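You operate a simulated robot arm through the tools that you are given. There is no shell and no other tool.

You run a simulated robot arm. Do the job below in one go: nothing can be reset, and whatever is moved stays where it is left.

TASK
Put things in order on the top of the bench. At the end: the purple bracket stands where the clear black-topped gauge stood; the black stick lamp stands on top of the small gold flange; the clear black-topped gauge stands where the black stick lamp stood; the orange cap is in the red tray; whatever was shut is shut again. Leave all else as you found it, and nothing knocked over.

The check looks at the end state, three seconds after you hand in, the way a careful person would. Anything else that was tipped, shoved, dropped, spilled or broken makes it a failure. Lids that push on must go on centred and level and be pressed home; caps that screw on are set level and turned clockwise until they are tight.

THE ROBOT
A 7-joint arm with a two-finger parallel gripper, fixed in place. Base frame: the origin is at the foot of the arm, x ahead of it, y to its left, z up; the work surface is at about z = 850. Readings come in mm, rad, newtons and seconds.
With the tool pointing down near the work surface it reaches from about 100 to 640 mm from the base axis. Its first joint turns from -1.152 to 1.152 rad. Payload 1.57 kg.
Tool frame: the origin (TCP) lies between the finger pads and is the grasp point; the fingertips stand 30 mm ahead of it; z points along the fingers, y is the line along which they close. Largest opening 80 mm; finger width 17, thickness 12; the body of the gripper, 40 by 82 mm, starts 80 mm behind the TCP.
Orientation is that of the tool frame in the base frame, as [roll, pitch, yaw] about the fixed x, y, z axes, in that order (R = Rz(yaw) Ry(pitch) Rx(roll)). With the fingers straight down and closing along the base's y, the tool's x points along the base's -x, its y along +y and its z along -z.

THE INTERFACE
- The arm moves only by the tool step_arm. Its argument "series" is a list of rows, each an object (a shift or turn left out is 0, a gripper value left out holds the last) with "delta_rot": the turn, a rotation vector about the tool's x, y, z in degrees, a list of three; "travel": the shift along the tool's x, y, z in cm, a list of three; "claw": the opening, from 0 (shut) to 1 (fully open). In form: [{"delta_rot": [ax, ay, az], "travel": [tx, ty, tz], "claw": claw}, ...]. A call has 1 to 20 rows; each row is the pose to reach, as a shift and turn from the pose commanded when the call began, along the tool's axes at that moment. A row lasts 0.2 s, in which the tool goes at most 50 mm and 0.15 rad; a call with a longer step from one row to the next is refused whole, and so is a gripper value outside its range. A pose out of reach is approached as far as the arm can. The call stops where the force on the tool passes 40 N (or 10 N more than at its start, if that is more) or the arm is blocked; 0.2 s more then pass. Each finger travels about 72 mm/s and halts on what it meets, pressing with about 36 N; the grip force reading is that of the motor and also rises with nothing between the fingers. The clock runs only during rows and for 0.2 s after the last one: add rows that repeat a pose to give the fingers time. The reply holds the time, the measured pose of the TCP, the force on the tool along the base axes, the opening and the grip force, in the units named above and with some noise, with the torque about the TCP (base axes, N m) and any sound that the robot's microphone picked up, and new pictures: "views" is both (left out), scene, wrist or none.
- Cameras (640 x 400 px; columns grow to the right, rows downward): "scene" is fixed at [71.2, 458.7, 1408.1]; the picture's right is [-0.53, -0.85, 0.00], its down [-0.60, 0.37, -0.71] and it looks along [0.60, -0.37, -0.70] (base axes); focal length 244 px, centre (320, 200). "wrist" rides on the gripper at [72, -7, -122] in the tool frame; the picture's right is [0.09, 1.00, 0.00], its down [-0.84, 0.08, -0.54] and it looks along [-0.54, 0.05, 0.84] (tool axes); focal length 238 px, centre (320, 200). There is no depth. A picture from a camera that has moved, and an enlarged one, comes with that camera's place and axes in the base frame and with its lens.
- close_up(camera, box): a new picture of the part [left, top, right, bottom] of that camera's present view, enlarged. No time passes.
- job_done(): hands the job in; it is judged then, once.

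Places have to be worked out from the pictures, the camera data and where the tool is seen. Open the gripper and draw the arm clear of the work before you hand the job in, unless the task says otherwise.

The tools are called as name(argument=value, ...) on one line, values as JSON. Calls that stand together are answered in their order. step_arm: Moves the arm, as the interface text tells. Its arguments: {"type":"object","properties":{"series":{"type":"array"},"views":{"type":"string","enum":["both","scene","wrist","none"]}},"required":["series"]} The other tools are called the same way: close_up (camera, box) takes an enlarged picture of a part of a camera's view; job_done () hands the job in.

At the start:

```text
time: 0.0
tcp_pos: [406.8, -44.3, 1181.7]
ee_rot: [3.141, 0.001, 3.14]
ft_force: [0.6, -0.6, 0.4]
ft_torque: [0.01, 0.02, -0.01]
gripper_width: 80.0
finger_force: 0.1
```

scene: 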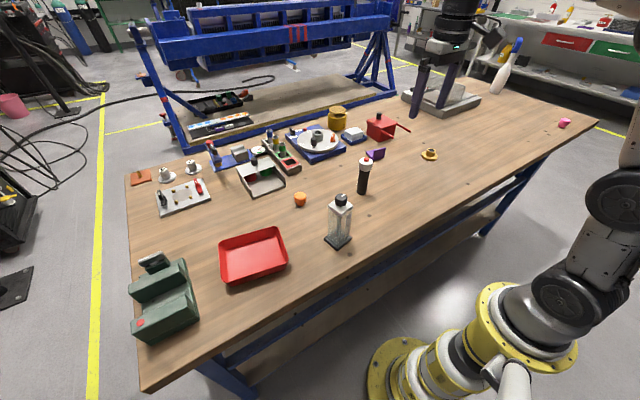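
wrist: 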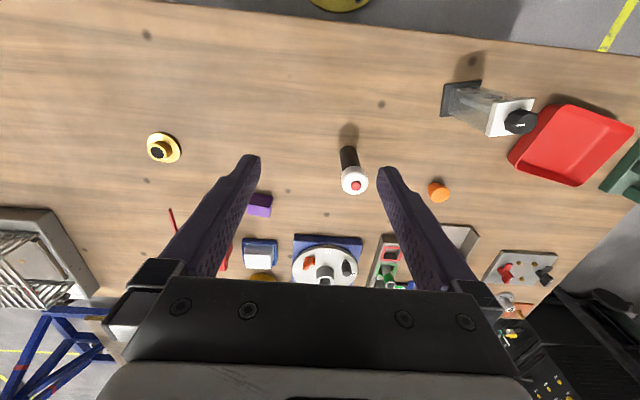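

I'll start by looking closely at the objects in both views before moving anything.

close_up(camera="scene", box=[280, 120, 460, 260])

close_up(camera="scene", box=[120, 100, 340, 240])

close_up(camera="wrist", box=[120, 100, 300, 300])

close_up(camera="wrist", box=[320, 50, 640, 250])

```text
2.86 times, centred on (370, 190) of scene
camera zoom: at [71.2, 458.7, 1408.1], right [-0.53, -0.85, 0.0], down [-0.6, 0.37, -0.71], along [0.6, -0.37, -0.7], focal length 696 px, centre (177, 229)
```

zoom: 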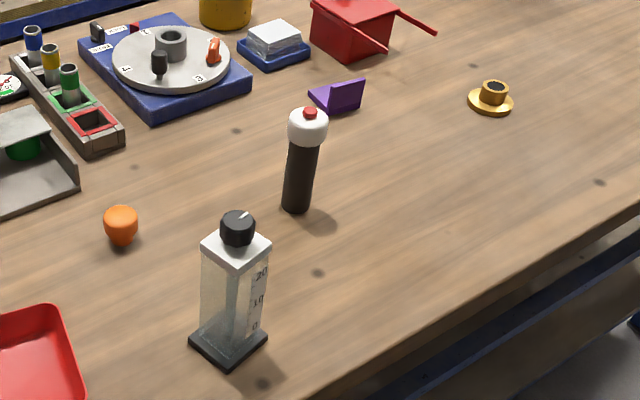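

```text
2.86 times, centred on (230, 170) of scene
camera zoom: at [71.2, 458.7, 1408.1], right [-0.53, -0.85, 0.0], down [-0.6, 0.37, -0.71], along [0.6, -0.37, -0.7], focal length 696 px, centre (577, 286)
```

zoom: 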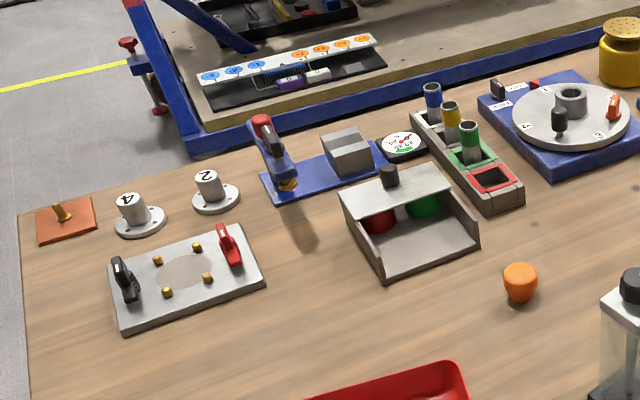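

```text
2.00 times, centred on (210, 200) of wrist
camera zoom: at [334.5, -51.9, 1303.1], right [-0.09, 1.0, 0.0], down [0.84, 0.08, 0.54], along [0.54, 0.05, -0.84], focal length 477 px, centre (540, 200)
```

zoom: 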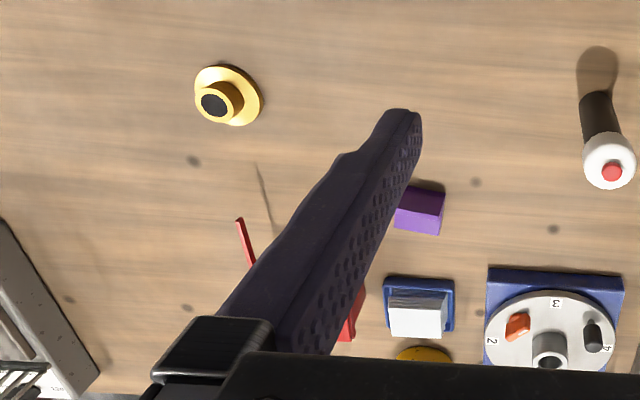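

```text
2.00 times, centred on (480, 150) of wrist
camera zoom: at [334.5, -51.9, 1303.1], right [-0.09, 1.0, 0.0], down [0.84, 0.08, 0.54], along [0.54, 0.05, -0.84], focal length 477 px, centre (0, 300)
```

zoom: 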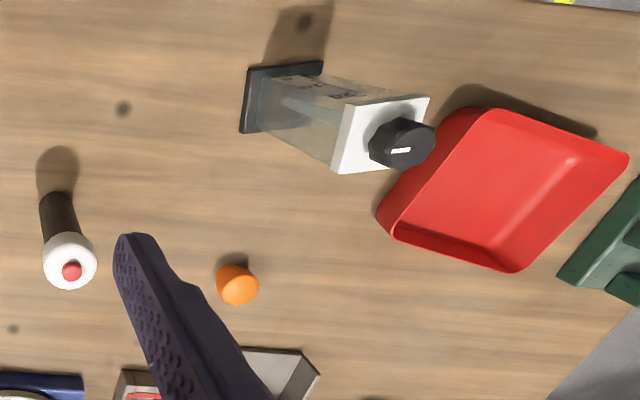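

The lamp appears at about (502, 22), the gauge at (390, 204), the bracket near (645, -160), the flange near (531, -342), the cap near (573, 225) and the tray near (461, 426). Next I move the wrist camera high over the flange to look closer.

step_arm(series=[{"travel": [-0.6, -4, 1.5]}, {"travel": [-1.2, -8, 3]}, {"travel": [-1.8, -12, 4.5]}, {"travel": [-2.4, -16, 6]}, {"travel": [-3, -20, 8]}, {"travel": [-3.6, -24, 10]}, {"travel": [-4.3, -27, 11]}, {"travel": [-4.3, -27, 11]}], views="both")

```text
time: 1.8
tcp_pos: [449.8, -315.9, 1071.6]
ee_rot: [3.141, -0.001, 3.139]
ft_force: [0.2, -0.6, -0.2]
ft_torque: [0.01, -0.02, -0.04]
gripper_width: 80.0
finger_force: 0.1
camera wrist: at [377.0, -322.1, 1193.3], right [-0.09, 1.0, 0.0], down [0.84, 0.08, 0.54], along [0.54, 0.05, -0.84], focal length 238 px, centre (320, 200)
```

scene: 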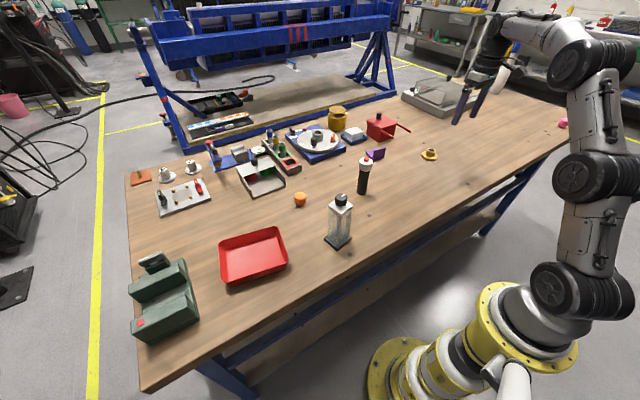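
wrist: 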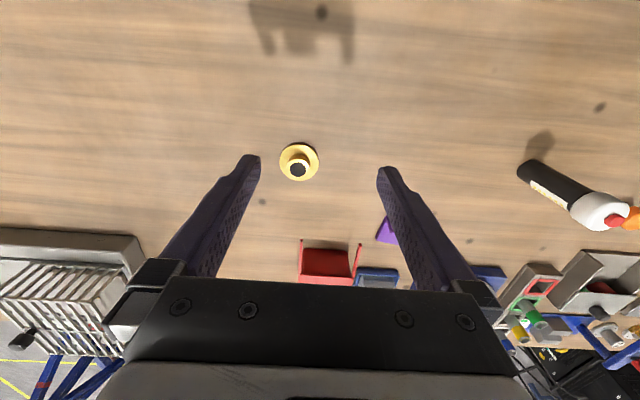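

close_up(camera="wrist", box=[260, 125, 340, 195])

close_up(camera="wrist", box=[500, 110, 640, 240])

close_up(camera="scene", box=[340, 130, 450, 210])

```text
5.71 times, centred on (300, 160) of wrist
camera zoom: at [377.0, -322.1, 1193.3], right [-0.09, 1.0, 0.0], down [0.84, 0.08, 0.54], along [0.54, 0.05, -0.84], focal length 1362 px, centre (434, 429)
```

zoom: 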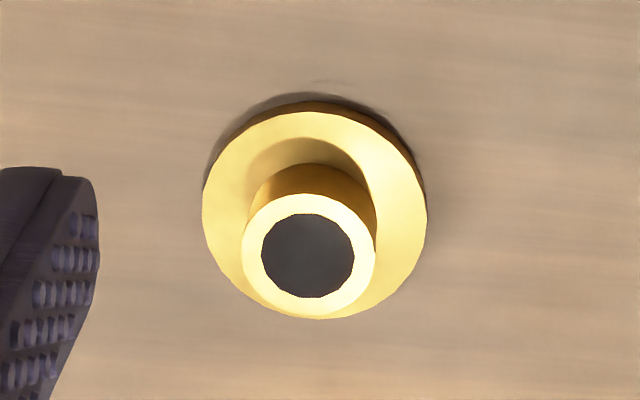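

```text
3.08 times, centred on (570, 175) of wrist
camera zoom: at [377.0, -322.1, 1193.3], right [-0.09, 1.0, 0.0], down [0.84, 0.08, 0.54], along [0.54, 0.05, -0.84], focal length 733 px, centre (-449, 277)
```

zoom: 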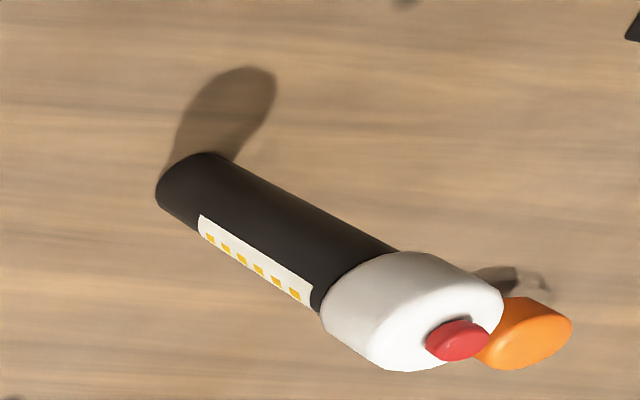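

```text
5.00 times, centred on (395, 170) of scene
camera zoom: at [71.3, 458.7, 1408.1], right [-0.53, -0.85, 0.0], down [-0.6, 0.37, -0.71], along [0.6, -0.37, -0.7], focal length 1218 px, centre (-55, 350)
```

zoom: 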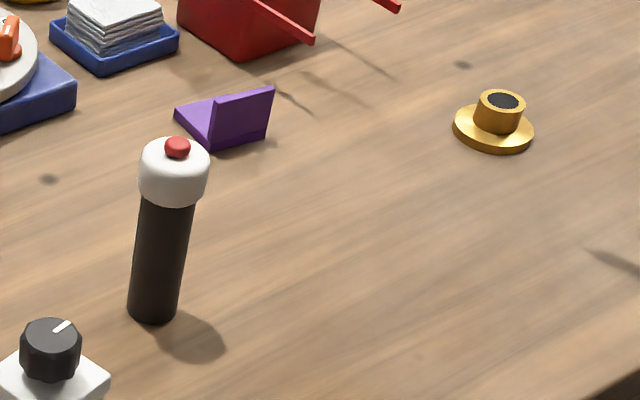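

The flange centre is at about (528, -340), with the boss top at about z=882 and 34 mm across. Next I go look at the lamp from above.

step_arm(series=[{"travel": [0.25, 4.25, -0.1]}, {"travel": [0.5, 8.5, -0.2]}, {"travel": [0.75, 12.75, -0.3]}, {"travel": [1, 17, -0.4]}, {"travel": [1.25, 21.25, -0.5]}, {"travel": [1.5, 25.5, -0.6]}, {"travel": [1.75, 29.75, -0.7]}, {"travel": [2, 34, -0.8]}, {"travel": [2, 34, -0.8]}], views="wrist")

```text
time: 3.8
tcp_pos: [429.6, 26.5, 1079.1]
ee_rot: [-3.14, -0.001, -3.142]
ft_force: [0.2, -0.1, 0.3]
ft_torque: [0.01, -0.02, -0.02]
gripper_width: 80.0
finger_force: 0.1
camera wrist: at [357.4, 19.8, 1201.7], right [-0.09, 1.0, 0.0], down [0.84, 0.08, 0.54], along [0.54, 0.05, -0.84], focal length 238 px, centre (320, 200)
```

wrist: 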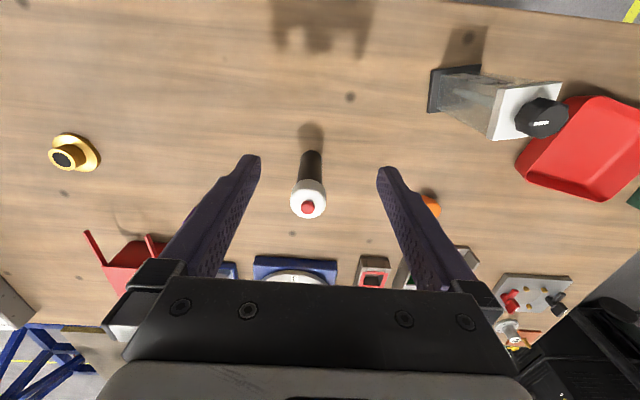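

close_up(camera="wrist", box=[270, 120, 350, 230])

close_up(camera="wrist", box=[410, 40, 580, 160])

```text
3.64 times, centred on (310, 175) of wrist
camera zoom: at [357.4, 19.8, 1201.7], right [-0.09, 1.0, 0.0], down [0.84, 0.08, 0.54], along [0.54, 0.05, -0.84], focal length 867 px, centre (356, 291)
```

zoom: 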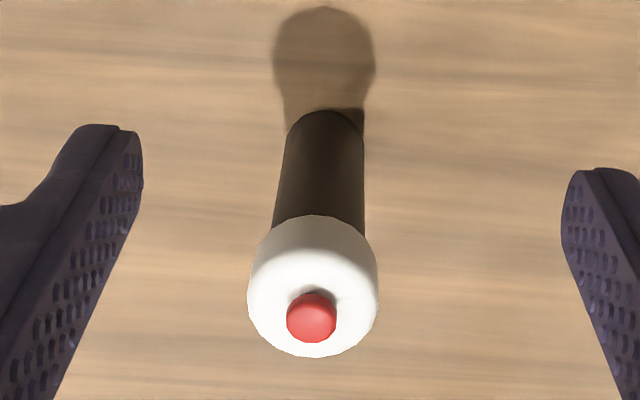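

```text
3.33 times, centred on (495, 100) of wrist
camera zoom: at [357.4, 19.8, 1201.7], right [-0.09, 1.0, 0.0], down [0.84, 0.08, 0.54], along [0.54, 0.05, -0.84], focal length 794 px, centre (-263, 533)
```

zoom: 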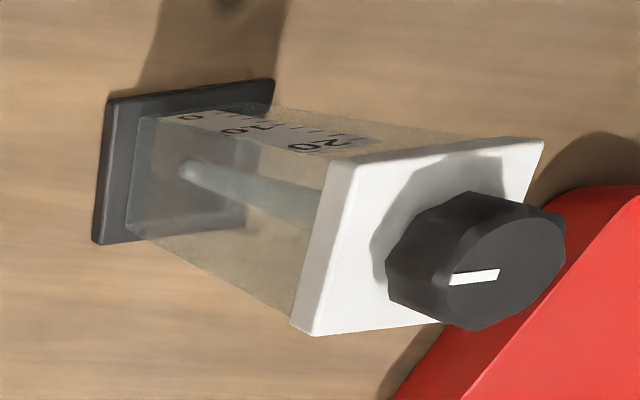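

The lamp stands at about (508, 20.5), its white head about 42 mm wide from z≈953 to 977, and the button top near 985. I move over it and down to just above grip height to check the alignment.

step_arm(series=[{"travel": [-4, -0.3, 0]}, {"travel": [-7.82, -0.52, 0]}, {"travel": [-7.82, -0.52, 3.5]}, {"travel": [-7.82, -0.52, 6.5]}, {"travel": [-7.82, -0.52, 6.5]}, {"travel": [-7.82, -0.52, 6.5]}], views="both")

```text
time: 5.2
tcp_pos: [508.5, 18.9, 1014.9]
ee_rot: [3.141, 0.001, -3.141]
ft_force: [0.8, -0.2, 0.6]
ft_torque: [0.0, -0.02, -0.01]
gripper_width: 79.5
finger_force: 0.0
camera wrist: at [436.1, 12.7, 1136.8], right [-0.09, 1.0, 0.0], down [0.84, 0.08, 0.54], along [0.54, 0.05, -0.84], focal length 238 px, centre (320, 200)
```

scene: 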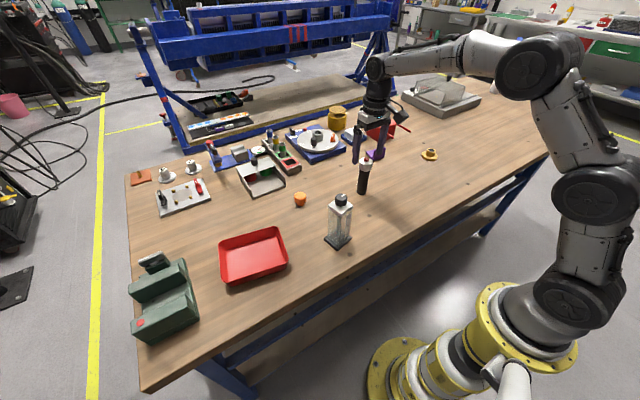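
wrist: 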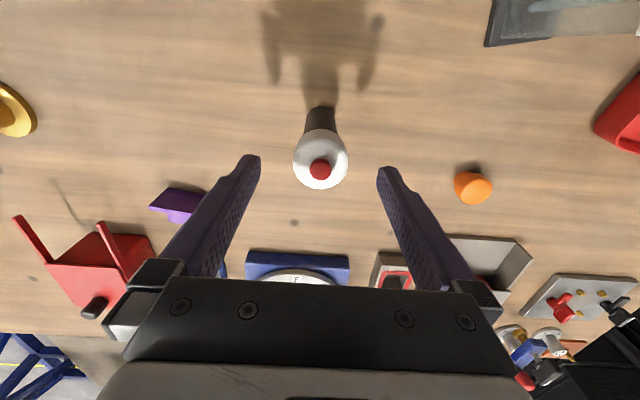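

The button projects to about (508, 20), so the gripper is well lined up. I go down to z≈963, straddling the head, and close.

step_arm(series=[{"travel": [0, 0, 2.5]}, {"travel": [0, 0, 5.1]}, {"travel": [0, 0, 5.1]}, {"travel": [0, 0, 5.1], "claw": 0.6}, {"travel": [0, 0, 5.1], "claw": 0.3}, {"travel": [0, 0, 5.1], "claw": 0.3}, {"travel": [0, 0, 5.1], "claw": 0.3}, {"travel": [0, 0, 5.1], "claw": 0.3}], views="both")

```text
time: 7.0
tcp_pos: [506.9, 21.8, 964.4]
ee_rot: [-3.14, 0.0, -3.141]
ft_force: [-0.5, -1.4, 0.4]
ft_torque: [-0.08, 0.0, -0.02]
gripper_width: 40.2
finger_force: 35.7
camera wrist: at [435.6, 14.5, 1085.9], right [-0.09, 1.0, 0.0], down [0.84, 0.08, 0.54], along [0.54, 0.05, -0.84], focal length 238 px, centre (320, 200)
```

scene: 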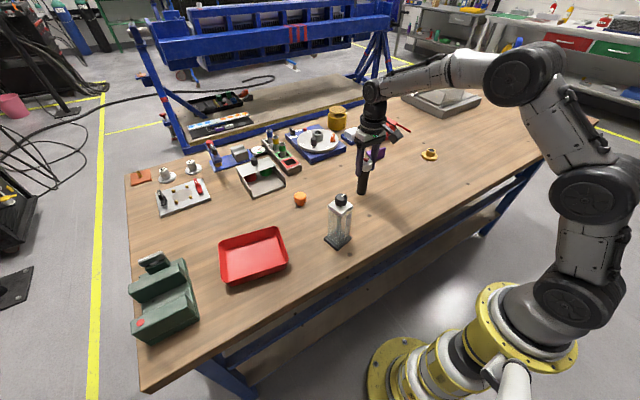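
wrist: 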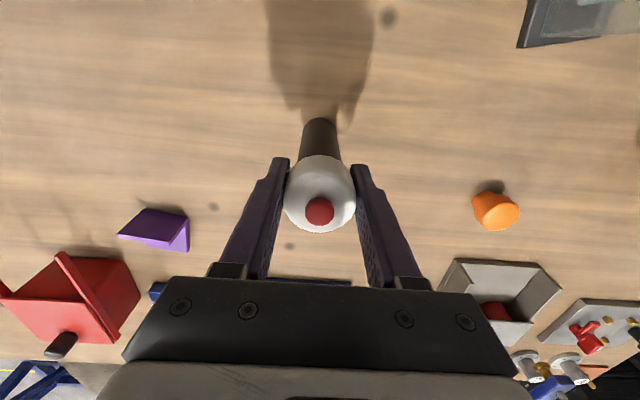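

The head is gripped at 40 mm opening. I lift the lamp straight up 90 mm and check that it hangs straight.

step_arm(series=[{"travel": [0, 0, -1]}, {"travel": [0, 0, -3]}, {"travel": [0, 0, -6]}, {"travel": [0, 0, -9]}, {"travel": [0, 0, -9]}], views="both")

```text
time: 8.2
tcp_pos: [508.1, 20.4, 1053.0]
ee_rot: [-3.141, -0.001, 3.141]
ft_force: [0.1, 0.4, -1.7]
ft_torque: [0.01, 0.0, -0.01]
gripper_width: 40.2
finger_force: 35.7
camera wrist: at [436.7, 14.2, 1175.7], right [-0.09, 1.0, 0.0], down [0.84, 0.08, 0.54], along [0.54, 0.05, -0.84], focal length 238 px, centre (320, 200)
```

scene: 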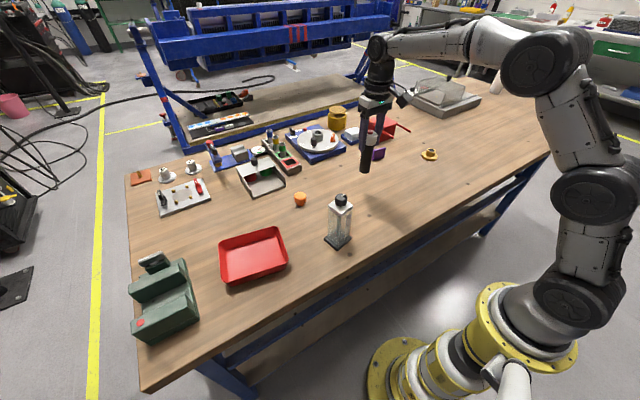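
wrist: 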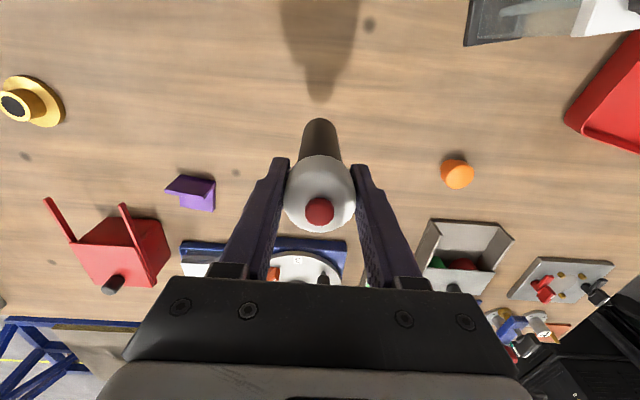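

The lamp hangs straight in the grip. I carry it sideways to above the flange at (528, -340).

step_arm(series=[{"travel": [-0.1, -2, 0]}, {"travel": [-0.4, -6, 0]}, {"travel": [-0.6, -10, 0]}, {"travel": [-0.8, -14, 0]}, {"travel": [-1.0, -18, 0]}, {"travel": [-1.2, -22, 0]}, {"travel": [-1.4, -26, 0]}, {"travel": [-1.6, -30, 0]}, {"travel": [-1.8, -33, 0]}, {"travel": [-2.0, -35, 0]}, {"travel": [-2.0, -36.05, 0]}, {"travel": [-2.0, -36.05, 0]}], views="both")

```text
time: 10.8
tcp_pos: [516.0, -333.2, 1046.9]
ee_rot: [3.141, -0.001, -3.139]
ft_force: [0.4, 0.1, -2.0]
ft_torque: [0.03, -0.03, 0.01]
gripper_width: 40.3
finger_force: 36.4
out of reach, approached as far as the arm can: row 10, 11, 12
camera wrist: at [444.3, -340.7, 1168.8], right [-0.09, 1.0, 0.0], down [0.84, 0.08, 0.54], along [0.54, 0.05, -0.84], focal length 238 px, centre (320, 200)
```

scene: 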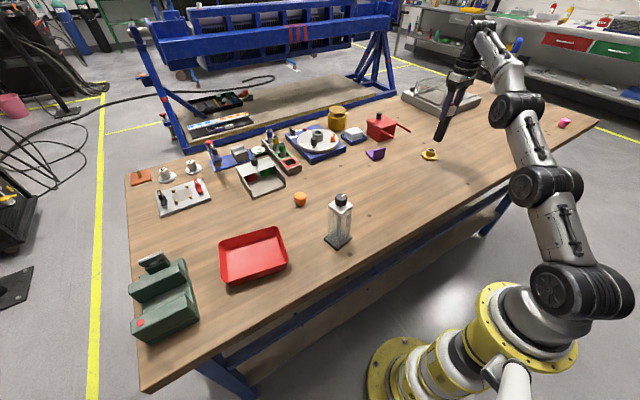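
wrist: 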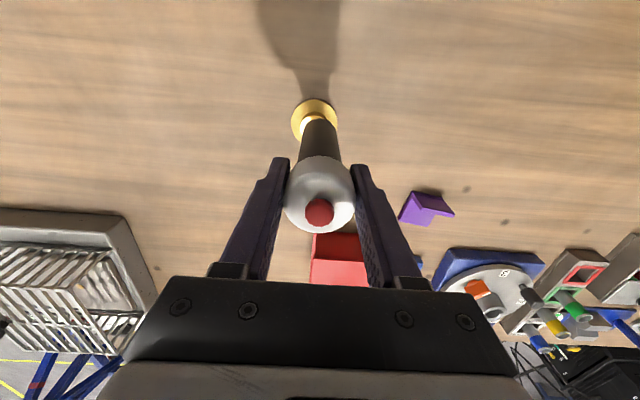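

The vertical tool falls short at this height: it reached only (516, -333, 1047). Reach should grow lower down, so I lower to about z≈1010, with the lamp bottom still about 15-20 mm above the boss, and see how far it gets.

step_arm(series=[{"travel": [0, 0, 1]}, {"travel": [0, 0, 2]}, {"travel": [0, 0, 3]}, {"travel": [0, 0, 3.8]}, {"travel": [0, 0, 3.8]}, {"travel": [0, 0, 3.8]}], views="both")

```text
time: 12.2
tcp_pos: [516.2, -332.8, 1009.3]
ee_rot: [3.141, 0.0, 3.14]
ft_force: [-0.6, 0.0, -1.3]
ft_torque: [0.01, 0.02, 0.0]
gripper_width: 40.3
finger_force: 36.2
camera wrist: at [443.9, -340.1, 1130.3], right [-0.09, 1.0, 0.0], down [0.84, 0.08, 0.54], along [0.54, 0.05, -0.84], focal length 238 px, centre (320, 200)
```

scene: 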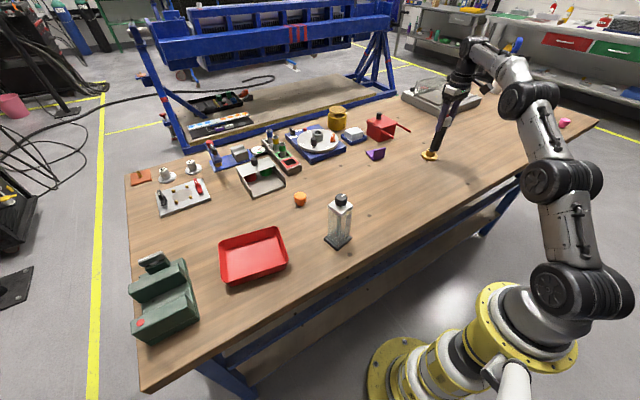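
wrist: 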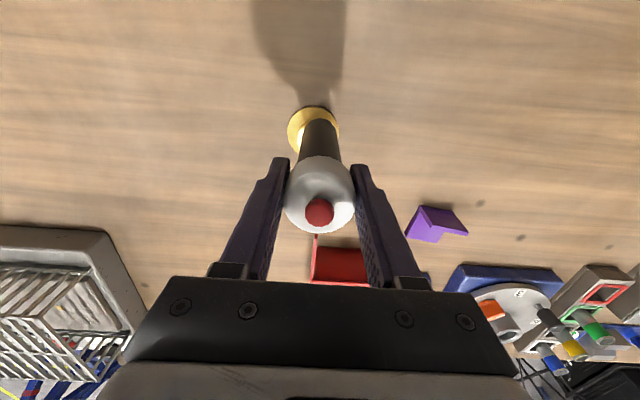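

The commanded pose was clamped to the reached pose, and it's now at (516, -333, 1009) with nothing out of reach. I try the remaining +12, -7 mm outward at this height.

step_arm(series=[{"travel": [-0.4, -0.24, 0]}, {"travel": [-0.8, -0.48, 0]}, {"travel": [-1.2, -0.72, 0]}, {"travel": [-1.2, -0.72, 0]}, {"travel": [-1.2, -0.72, 0]}], views="both")

close_up(camera="scene", box=[390, 80, 490, 180])

close_up(camera="wrist", box=[260, 80, 380, 240])

```text
time: 13.4
tcp_pos: [528.3, -340.7, 1008.3]
ee_rot: [-3.14, 0.001, -3.141]
ft_force: [-0.4, 0.4, -2.8]
ft_torque: [-0.03, 0.02, 0.04]
gripper_width: 40.0
finger_force: 35.5
camera wrist: at [455.6, -347.0, 1130.2], right [-0.09, 1.0, 0.0], down [0.84, 0.08, 0.54], along [0.54, 0.05, -0.84], focal length 238 px, centre (320, 200)
```

scene: 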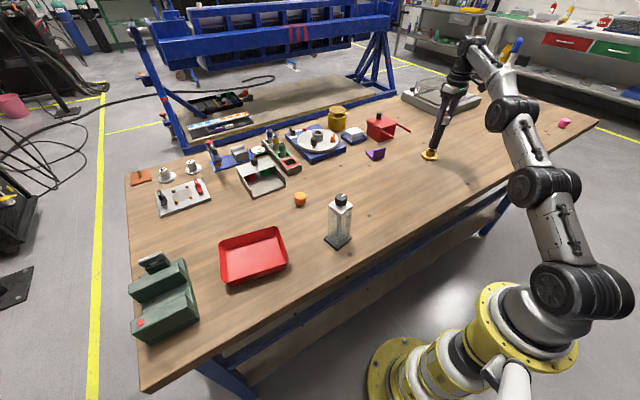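
wrist: 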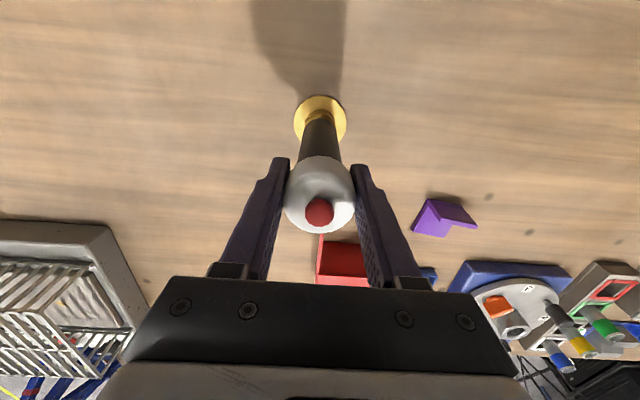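

```text
4.00 times, centred on (440, 130) of scene
camera zoom: at [71.3, 458.7, 1408.1], right [-0.53, -0.85, 0.0], down [-0.6, 0.37, -0.71], along [0.6, -0.37, -0.7], focal length 975 px, centre (-160, 480)
```

zoom: 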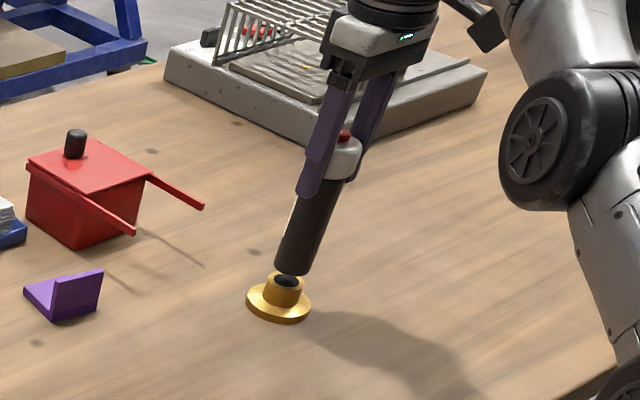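

```text
2.50 times, centred on (320, 160) of wrist
camera zoom: at [455.6, -347.0, 1130.2], right [-0.09, 1.0, 0.0], down [0.84, 0.08, 0.54], along [0.54, 0.05, -0.84], focal length 596 px, centre (320, 300)
```

zoom: 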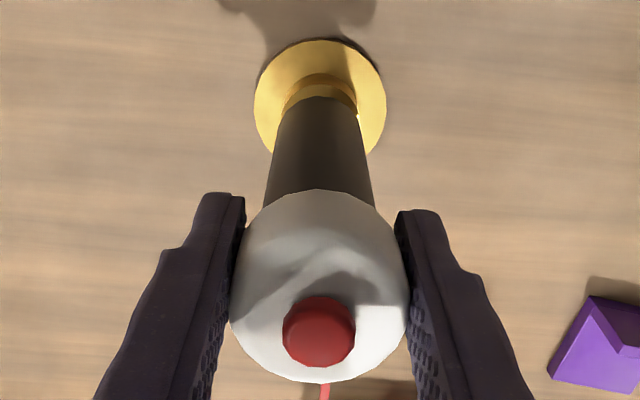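

It reached (528, -340, 1008), and the lamp's axis lines up with the boss to within 1-2 mm. I nudge 1 mm back and lower 8 mm, then look again.

step_arm(series=[{"travel": [0.1, 0.1, 0.2]}, {"travel": [0.1, 0.1, 0.5]}, {"travel": [0.1, 0.1, 0.8]}, {"travel": [0.1, 0.1, 0.8]}, {"travel": [0.1, 0.1, 0.8]}], views="both")

close_up(camera="scene", box=[400, 120, 460, 170])

close_up(camera="wrist", box=[280, 80, 360, 160])

```text
time: 14.6
tcp_pos: [526.1, -338.9, 1000.9]
ee_rot: [-3.141, -0.001, -3.141]
ft_force: [0.1, -0.4, -2.3]
ft_torque: [0.0, 0.01, -0.01]
gripper_width: 40.0
finger_force: 35.5
camera wrist: at [454.1, -345.5, 1123.1], right [-0.09, 1.0, 0.0], down [0.84, 0.08, 0.54], along [0.54, 0.05, -0.84], focal length 238 px, centre (320, 200)
```

scene: 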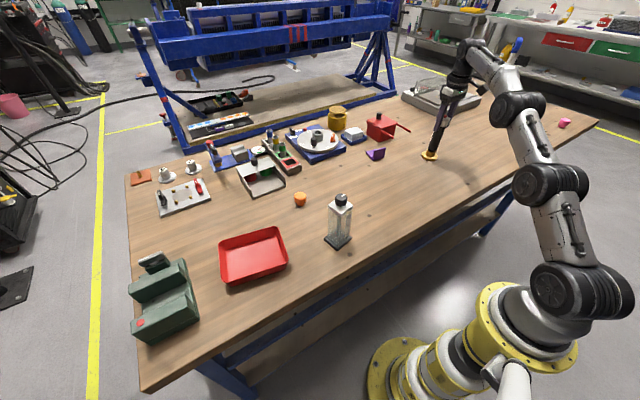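
wrist: 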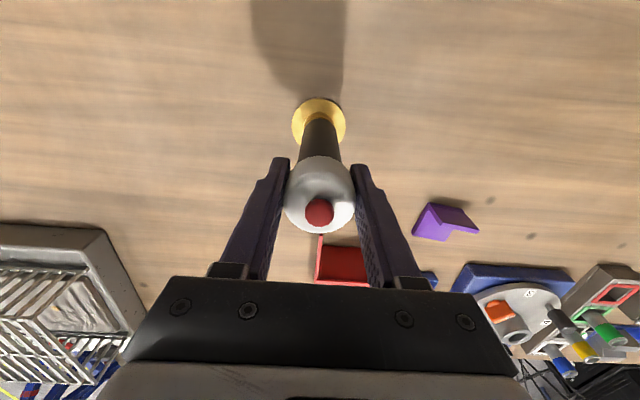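

```text
8.00 times, centred on (430, 145) of scene
camera zoom: at [71.3, 458.7, 1408.1], right [-0.53, -0.85, 0.0], down [-0.6, 0.37, -0.71], along [0.6, -0.37, -0.7], focal length 1949 px, centre (-560, 640)
```

zoom: 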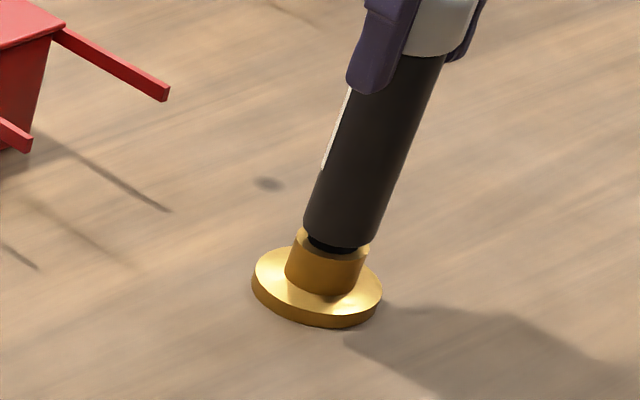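

```text
5.00 times, centred on (320, 120) of wrist
camera zoom: at [454.1, -345.5, 1123.1], right [-0.09, 1.0, 0.0], down [0.84, 0.08, 0.54], along [0.54, 0.05, -0.84], focal length 1192 px, centre (320, 600)
```

zoom: 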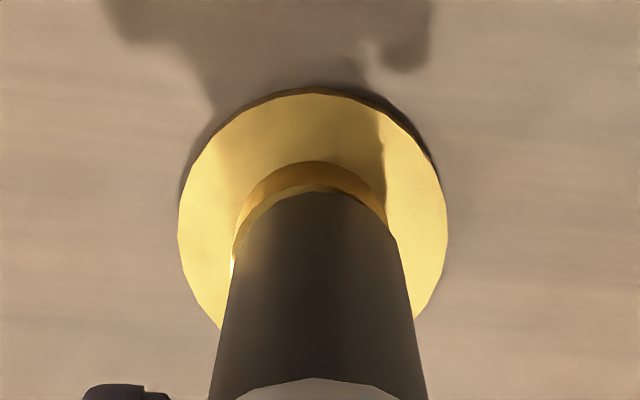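

The lamp bottom is centred over the boss with a gap of about 4-5 mm. I lower it in small steps, watching the force.

step_arm(series=[{"travel": [0, 0, 0.1]}, {"travel": [0, 0, 0.2]}, {"travel": [0, 0, 0.3]}, {"travel": [0, 0, 0.3]}], views="none")

close_up(camera="scene", box=[410, 130, 450, 165])

```text
time: 15.6
tcp_pos: [526.8, -339.8, 999.3]
ee_rot: [-3.141, 0.0, -3.141]
ft_force: [0.0, -0.5, -1.7]
ft_torque: [0.03, 0.01, -0.03]
gripper_width: 40.2
finger_force: 36.0
```

```text
11.43 times, centred on (430, 148) of scene
camera zoom: at [71.3, 458.7, 1408.1], right [-0.53, -0.85, 0.0], down [-0.6, 0.37, -0.71], along [0.6, -0.37, -0.7], focal length 2785 px, centre (-937, 800)
```

zoom: 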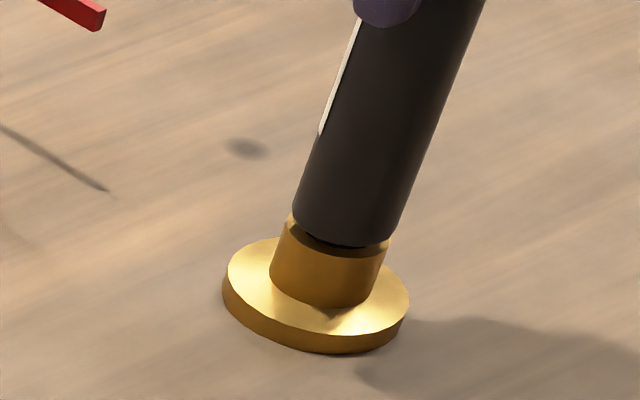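

A gap of about 2-3 mm remains, so I continue down in half-millimetre to millimetre steps.

step_arm(series=[{"travel": [0, 0, 0.05]}, {"travel": [0, 0, 0.1]}, {"travel": [0, 0, 0.15]}, {"travel": [0, 0, 0.2]}, {"travel": [0, 0, 0.2]}], views="none")

close_up(camera="scene", box=[410, 130, 450, 165])

```text
time: 16.8
tcp_pos: [527.3, -338.4, 995.2]
ee_rot: [-3.141, -0.001, -3.141]
ft_force: [0.7, 0.1, -2.8]
ft_torque: [-0.01, 0.02, -0.02]
gripper_width: 40.1
finger_force: 36.0
```

```text
11.43 times, centred on (430, 148) of scene
camera zoom: at [71.3, 458.7, 1408.1], right [-0.53, -0.85, 0.0], down [-0.6, 0.37, -0.71], along [0.6, -0.37, -0.7], focal length 2785 px, centre (-937, 800)
```

zoom: 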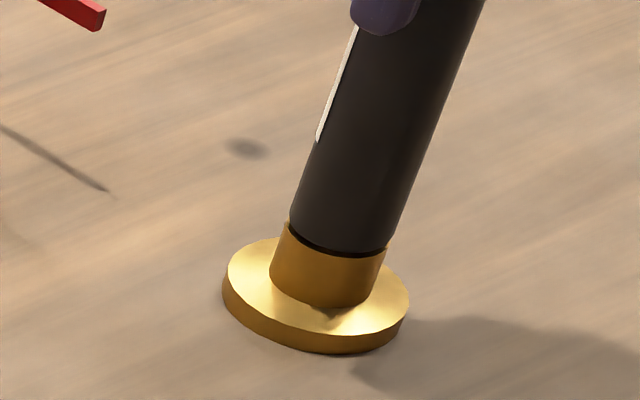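

The lamp is almost touching and well centred. I lower another millimetre.

step_arm(series=[{"travel": [0, 0, 0.05]}, {"travel": [0, 0, 0.1]}, {"travel": [0, 0, 0.1]}], views="none")

close_up(camera="scene", box=[410, 130, 450, 165])

```text
time: 17.6
tcp_pos: [527.2, -338.5, 995.4]
ee_rot: [-3.141, 0.0, -3.14]
ft_force: [-0.6, -0.1, -1.8]
ft_torque: [0.01, 0.02, 0.03]
gripper_width: 40.1
finger_force: 35.8
```

```text
11.43 times, centred on (430, 148) of scene
camera zoom: at [71.3, 458.7, 1408.1], right [-0.53, -0.85, 0.0], down [-0.6, 0.37, -0.71], along [0.6, -0.37, -0.7], focal length 2785 px, centre (-937, 800)
```

zoom: 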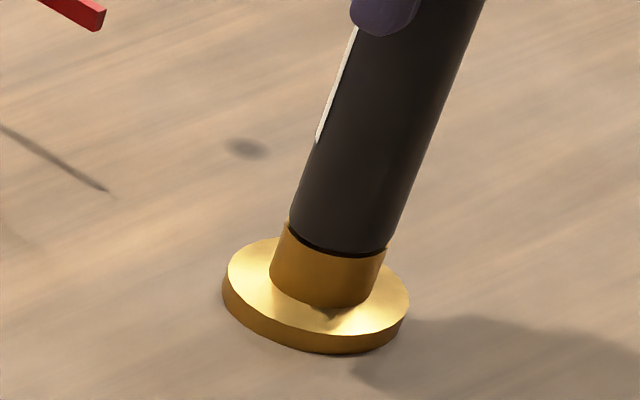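

There is no upward contact force yet. I lower one more millimetre.

step_arm(series=[{"travel": [0, 0, 0.05]}, {"travel": [0, 0, 0.1]}, {"travel": [0, 0, 0.1]}], views="none")

close_up(camera="scene", box=[410, 130, 450, 165])

```text
time: 18.4
tcp_pos: [528.0, -339.0, 994.7]
ee_rot: [-3.141, 0.001, -3.141]
ft_force: [0.6, -0.5, -2.3]
ft_torque: [-0.02, 0.05, 0.01]
gripper_width: 40.0
finger_force: 36.3
```

```text
11.43 times, centred on (430, 148) of scene
camera zoom: at [71.3, 458.7, 1408.1], right [-0.53, -0.85, 0.0], down [-0.6, 0.37, -0.71], along [0.6, -0.37, -0.7], focal length 2785 px, centre (-937, 800)
```

zoom: 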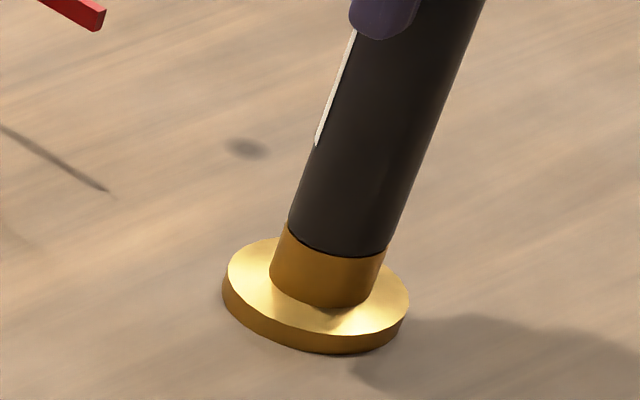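

Gap is practically gone but the force still shows the lamp's full weight. I lower another half to one millimetre.

step_arm(series=[{"travel": [0, 0, 0.03]}, {"travel": [0, 0, 0.06]}, {"travel": [0, 0, 0.06]}], views="none")

close_up(camera="scene", box=[410, 130, 450, 165])

```text
time: 19.2
tcp_pos: [527.6, -339.2, 993.8]
ee_rot: [3.141, -0.001, 3.141]
ft_force: [-0.8, -0.6, -0.9]
ft_torque: [0.02, 0.03, 0.0]
gripper_width: 40.1
finger_force: 36.1
```

```text
11.43 times, centred on (430, 148) of scene
camera zoom: at [71.2, 458.7, 1408.1], right [-0.53, -0.85, 0.0], down [-0.6, 0.37, -0.71], along [0.6, -0.37, -0.7], focal length 2785 px, centre (-937, 800)
```

zoom: 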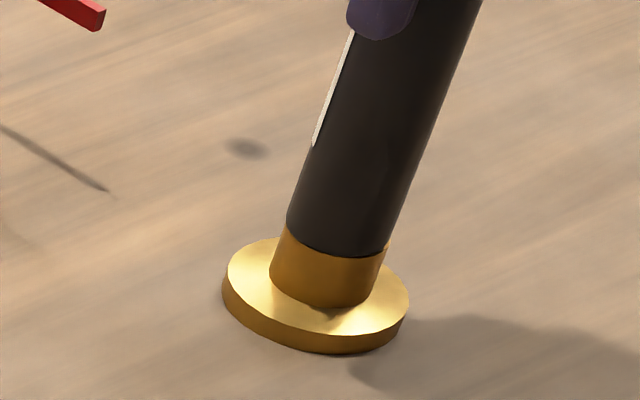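

Contact may be starting, with the force down to about -0.9 N. I lower another half millimetre to confirm.

step_arm(series=[{"travel": [0, 0, 0.03]}, {"travel": [0, 0, 0.05]}, {"travel": [0, 0, 0.05]}], views="none")

close_up(camera="scene", box=[400, 80, 470, 165])

```text
time: 20.0
tcp_pos: [528.2, -339.0, 994.3]
ee_rot: [3.141, 0.003, -3.141]
ft_force: [-0.3, 0.8, 4.7]
ft_torque: [0.13, -0.02, 0.03]
gripper_width: 40.3
finger_force: 36.0
```

```text
4.71 times, centred on (435, 122) of scene
camera zoom: at [71.2, 458.8, 1408.1], right [-0.53, -0.85, 0.0], down [-0.6, 0.37, -0.71], along [0.6, -0.37, -0.7], focal length 1147 px, centre (-221, 565)
```

zoom: 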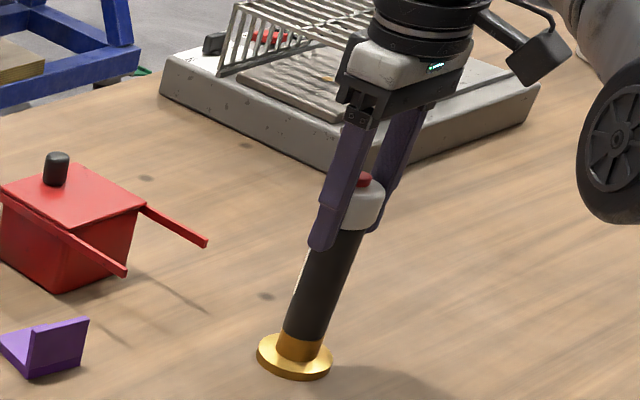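

The force is now +4.7 N, so the lamp is resting on the boss. I open the fingers gradually while holding position.

step_arm(series=[{"travel": [0, 0, 0], "claw": 0.53}, {"travel": [0, 0, 0], "claw": 0.56}, {"travel": [0, 0, 0], "claw": 0.65}, {"travel": [0, 0, 0], "claw": 0.8}, {"travel": [0, 0, 0], "claw": 0.95}, {"travel": [0, 0, 0], "claw": 0.95}], views="both")

close_up(camera="scene", box=[400, 80, 470, 165])

```text
time: 21.4
tcp_pos: [526.4, -339.5, 993.6]
ee_rot: [3.141, 0.0, -3.141]
ft_force: [1.0, 0.2, -0.7]
ft_torque: [0.02, -0.01, 0.0]
gripper_width: 75.9
finger_force: 0.1
camera wrist: at [454.7, -345.5, 1114.7], right [-0.09, 1.0, 0.0], down [0.84, 0.08, 0.54], along [0.54, 0.05, -0.84], focal length 238 px, centre (320, 200)
```

scene: 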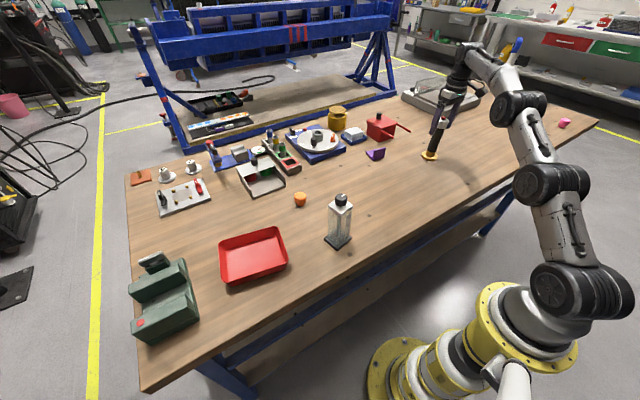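
wrist: 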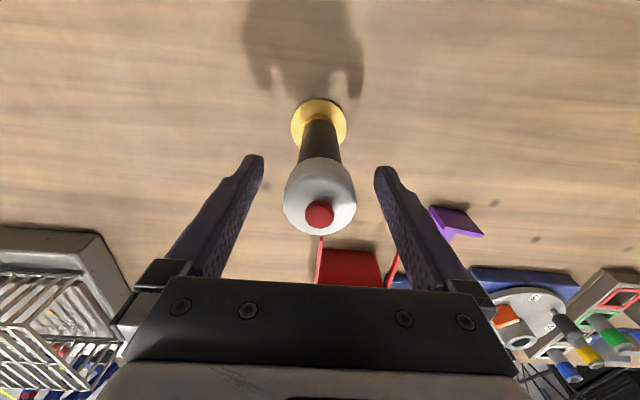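

```text
4.71 times, centred on (435, 122) of scene
camera zoom: at [71.2, 458.7, 1408.1], right [-0.53, -0.85, 0.0], down [-0.6, 0.37, -0.71], along [0.6, -0.37, -0.7], focal length 1147 px, centre (-221, 565)
```

zoom: 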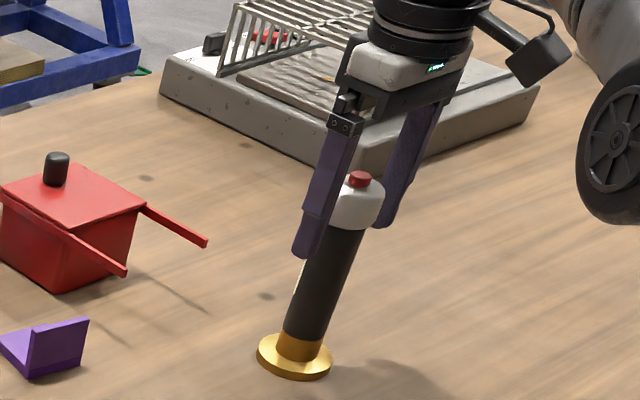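

The lamp stands on the flange on its own. I withdraw the open fingers upward and back toward the base, then head for the gauge.

step_arm(series=[{"travel": [0, 0, -1], "claw": 1}, {"travel": [1, 0, -2.5]}, {"travel": [3, 0, -5]}, {"travel": [6, 0, -8]}, {"travel": [9, 2, -10.5]}, {"travel": [10, 6, -11]}, {"travel": [11, 10, -11]}, {"travel": [12, 14.5, -11]}, {"travel": [13, 19, -11]}, {"travel": [14, 23.5, -11]}, {"travel": [15, 28, -11]}, {"travel": [16, 32, -11]}, {"travel": [17, 36, -11]}, {"travel": [18, 40.5, -11]}, {"travel": [19, 45, -11]}, {"travel": [20, 49.5, -11.5]}, {"travel": [20.5, 53, -12]}, {"travel": [20.5, 54.3, -12.5]}, {"travel": [20.5, 54.3, -12.5]}], views="both")

close_up(camera="scene", box=[400, 80, 470, 165])

close_up(camera="wrist", box=[240, 60, 400, 240])

```text
time: 25.4
tcp_pos: [323.7, 202.8, 1119.1]
ee_rot: [3.141, -0.001, -3.141]
ft_force: [-0.5, 0.1, 0.3]
ft_torque: [0.0, -0.03, 0.04]
gripper_width: 79.9
finger_force: 0.1
camera wrist: at [250.7, 196.4, 1240.5], right [-0.09, 1.0, 0.0], down [0.84, 0.08, 0.54], along [0.54, 0.05, -0.84], focal length 238 px, centre (320, 200)
```

scene: 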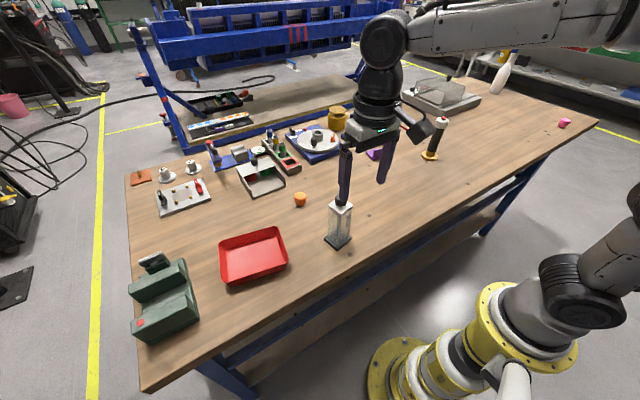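
wrist: 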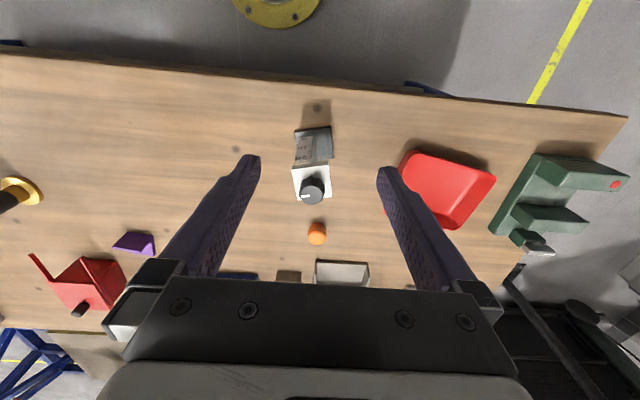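

```text
4.71 times, centred on (435, 122) of scene
camera zoom: at [71.2, 458.7, 1408.1], right [-0.53, -0.85, 0.0], down [-0.6, 0.37, -0.71], along [0.6, -0.37, -0.7], focal length 1147 px, centre (-221, 565)
```

zoom: 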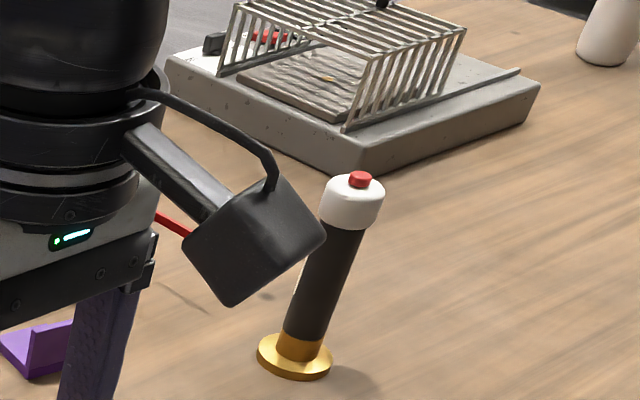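

```text
2.22 times, centred on (320, 150) of wrist
camera zoom: at [250.7, 196.4, 1240.5], right [-0.09, 1.0, 0.0], down [0.84, 0.08, 0.54], along [0.54, 0.05, -0.84], focal length 530 px, centre (320, 311)
```

zoom: 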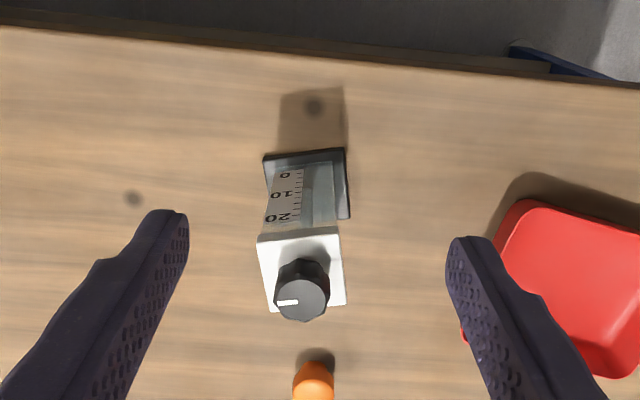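

The lamp remains upright on the flange. I enlarge the gauge to find its exact position and orientation.

close_up(camera="wrist", box=[280, 110, 350, 215])

close_up(camera="scene", box=[300, 180, 380, 260])

```text
3.81 times, centred on (315, 162) of wrist
camera zoom: at [250.7, 196.4, 1240.5], right [-0.09, 1.0, 0.0], down [0.84, 0.08, 0.54], along [0.54, 0.05, -0.84], focal length 908 px, centre (339, 343)
```

zoom: 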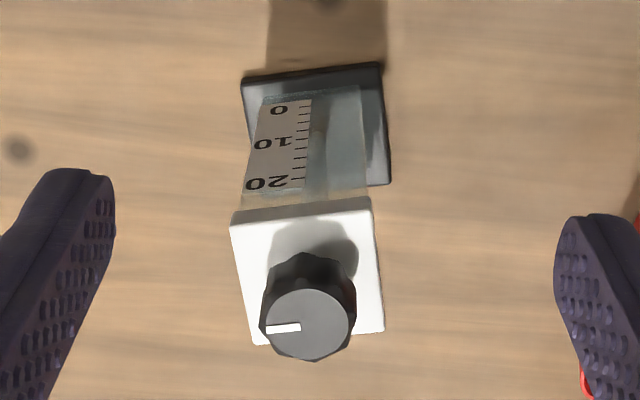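

```text
5.00 times, centred on (340, 220) of scene
camera zoom: at [71.2, 458.7, 1408.1], right [-0.53, -0.85, 0.0], down [-0.6, 0.37, -0.71], along [0.6, -0.37, -0.7], focal length 1218 px, centre (220, 100)
```

zoom: 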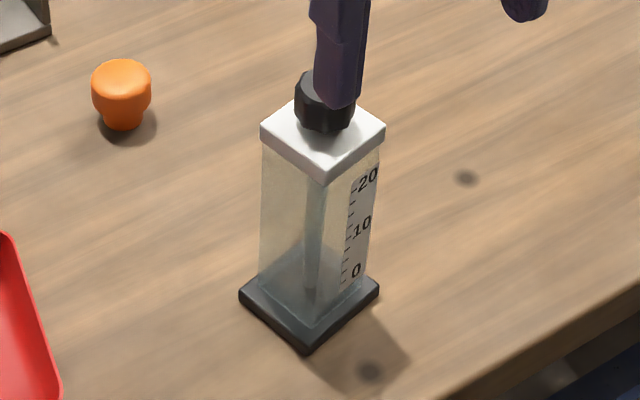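

The gauge centre is about (388.5, 202.5), rotated about 12° counter-clockwise, with its top plate about 42 mm wide near z≈990 and the knob top near 1020. I move above it and turn the tool to match.

step_arm(series=[{"travel": [-3, 0, 0], "delta_rot": [0, 0, -4]}, {"travel": [-6.48, 0, 0], "delta_rot": [0, 0, -8]}, {"travel": [-6.48, 0, 0], "delta_rot": [0, 0, -12]}, {"travel": [-6.48, 0, 0], "delta_rot": [0, 0, -12]}, {"travel": [-6.48, 0, 0], "delta_rot": [0, 0, -12]}], views="wrist")

close_up(camera="wrist", box=[240, 50, 400, 200])

```text
time: 26.6
tcp_pos: [386.6, 202.1, 1118.4]
ee_rot: [3.141, -0.001, -2.933]
ft_force: [-0.1, -0.6, -0.8]
ft_torque: [-0.03, 0.02, 0.02]
gripper_width: 80.0
finger_force: 0.1
camera wrist: at [318.1, 180.3, 1240.3], right [-0.3, 0.95, 0.0], down [0.8, 0.25, 0.54], along [0.52, 0.16, -0.84], focal length 238 px, centre (320, 200)
```

wrist: 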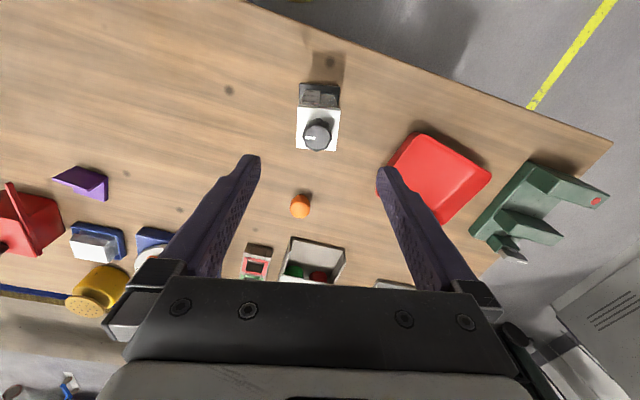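

```text
2.67 times, centred on (320, 125) of wrist
camera zoom: at [318.1, 180.3, 1240.3], right [-0.3, 0.95, 0.0], down [0.8, 0.25, 0.54], along [0.52, 0.16, -0.84], focal length 636 px, centre (320, 400)
```

zoom: 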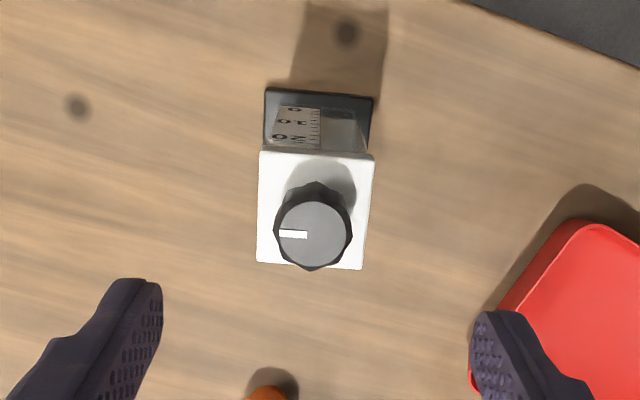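

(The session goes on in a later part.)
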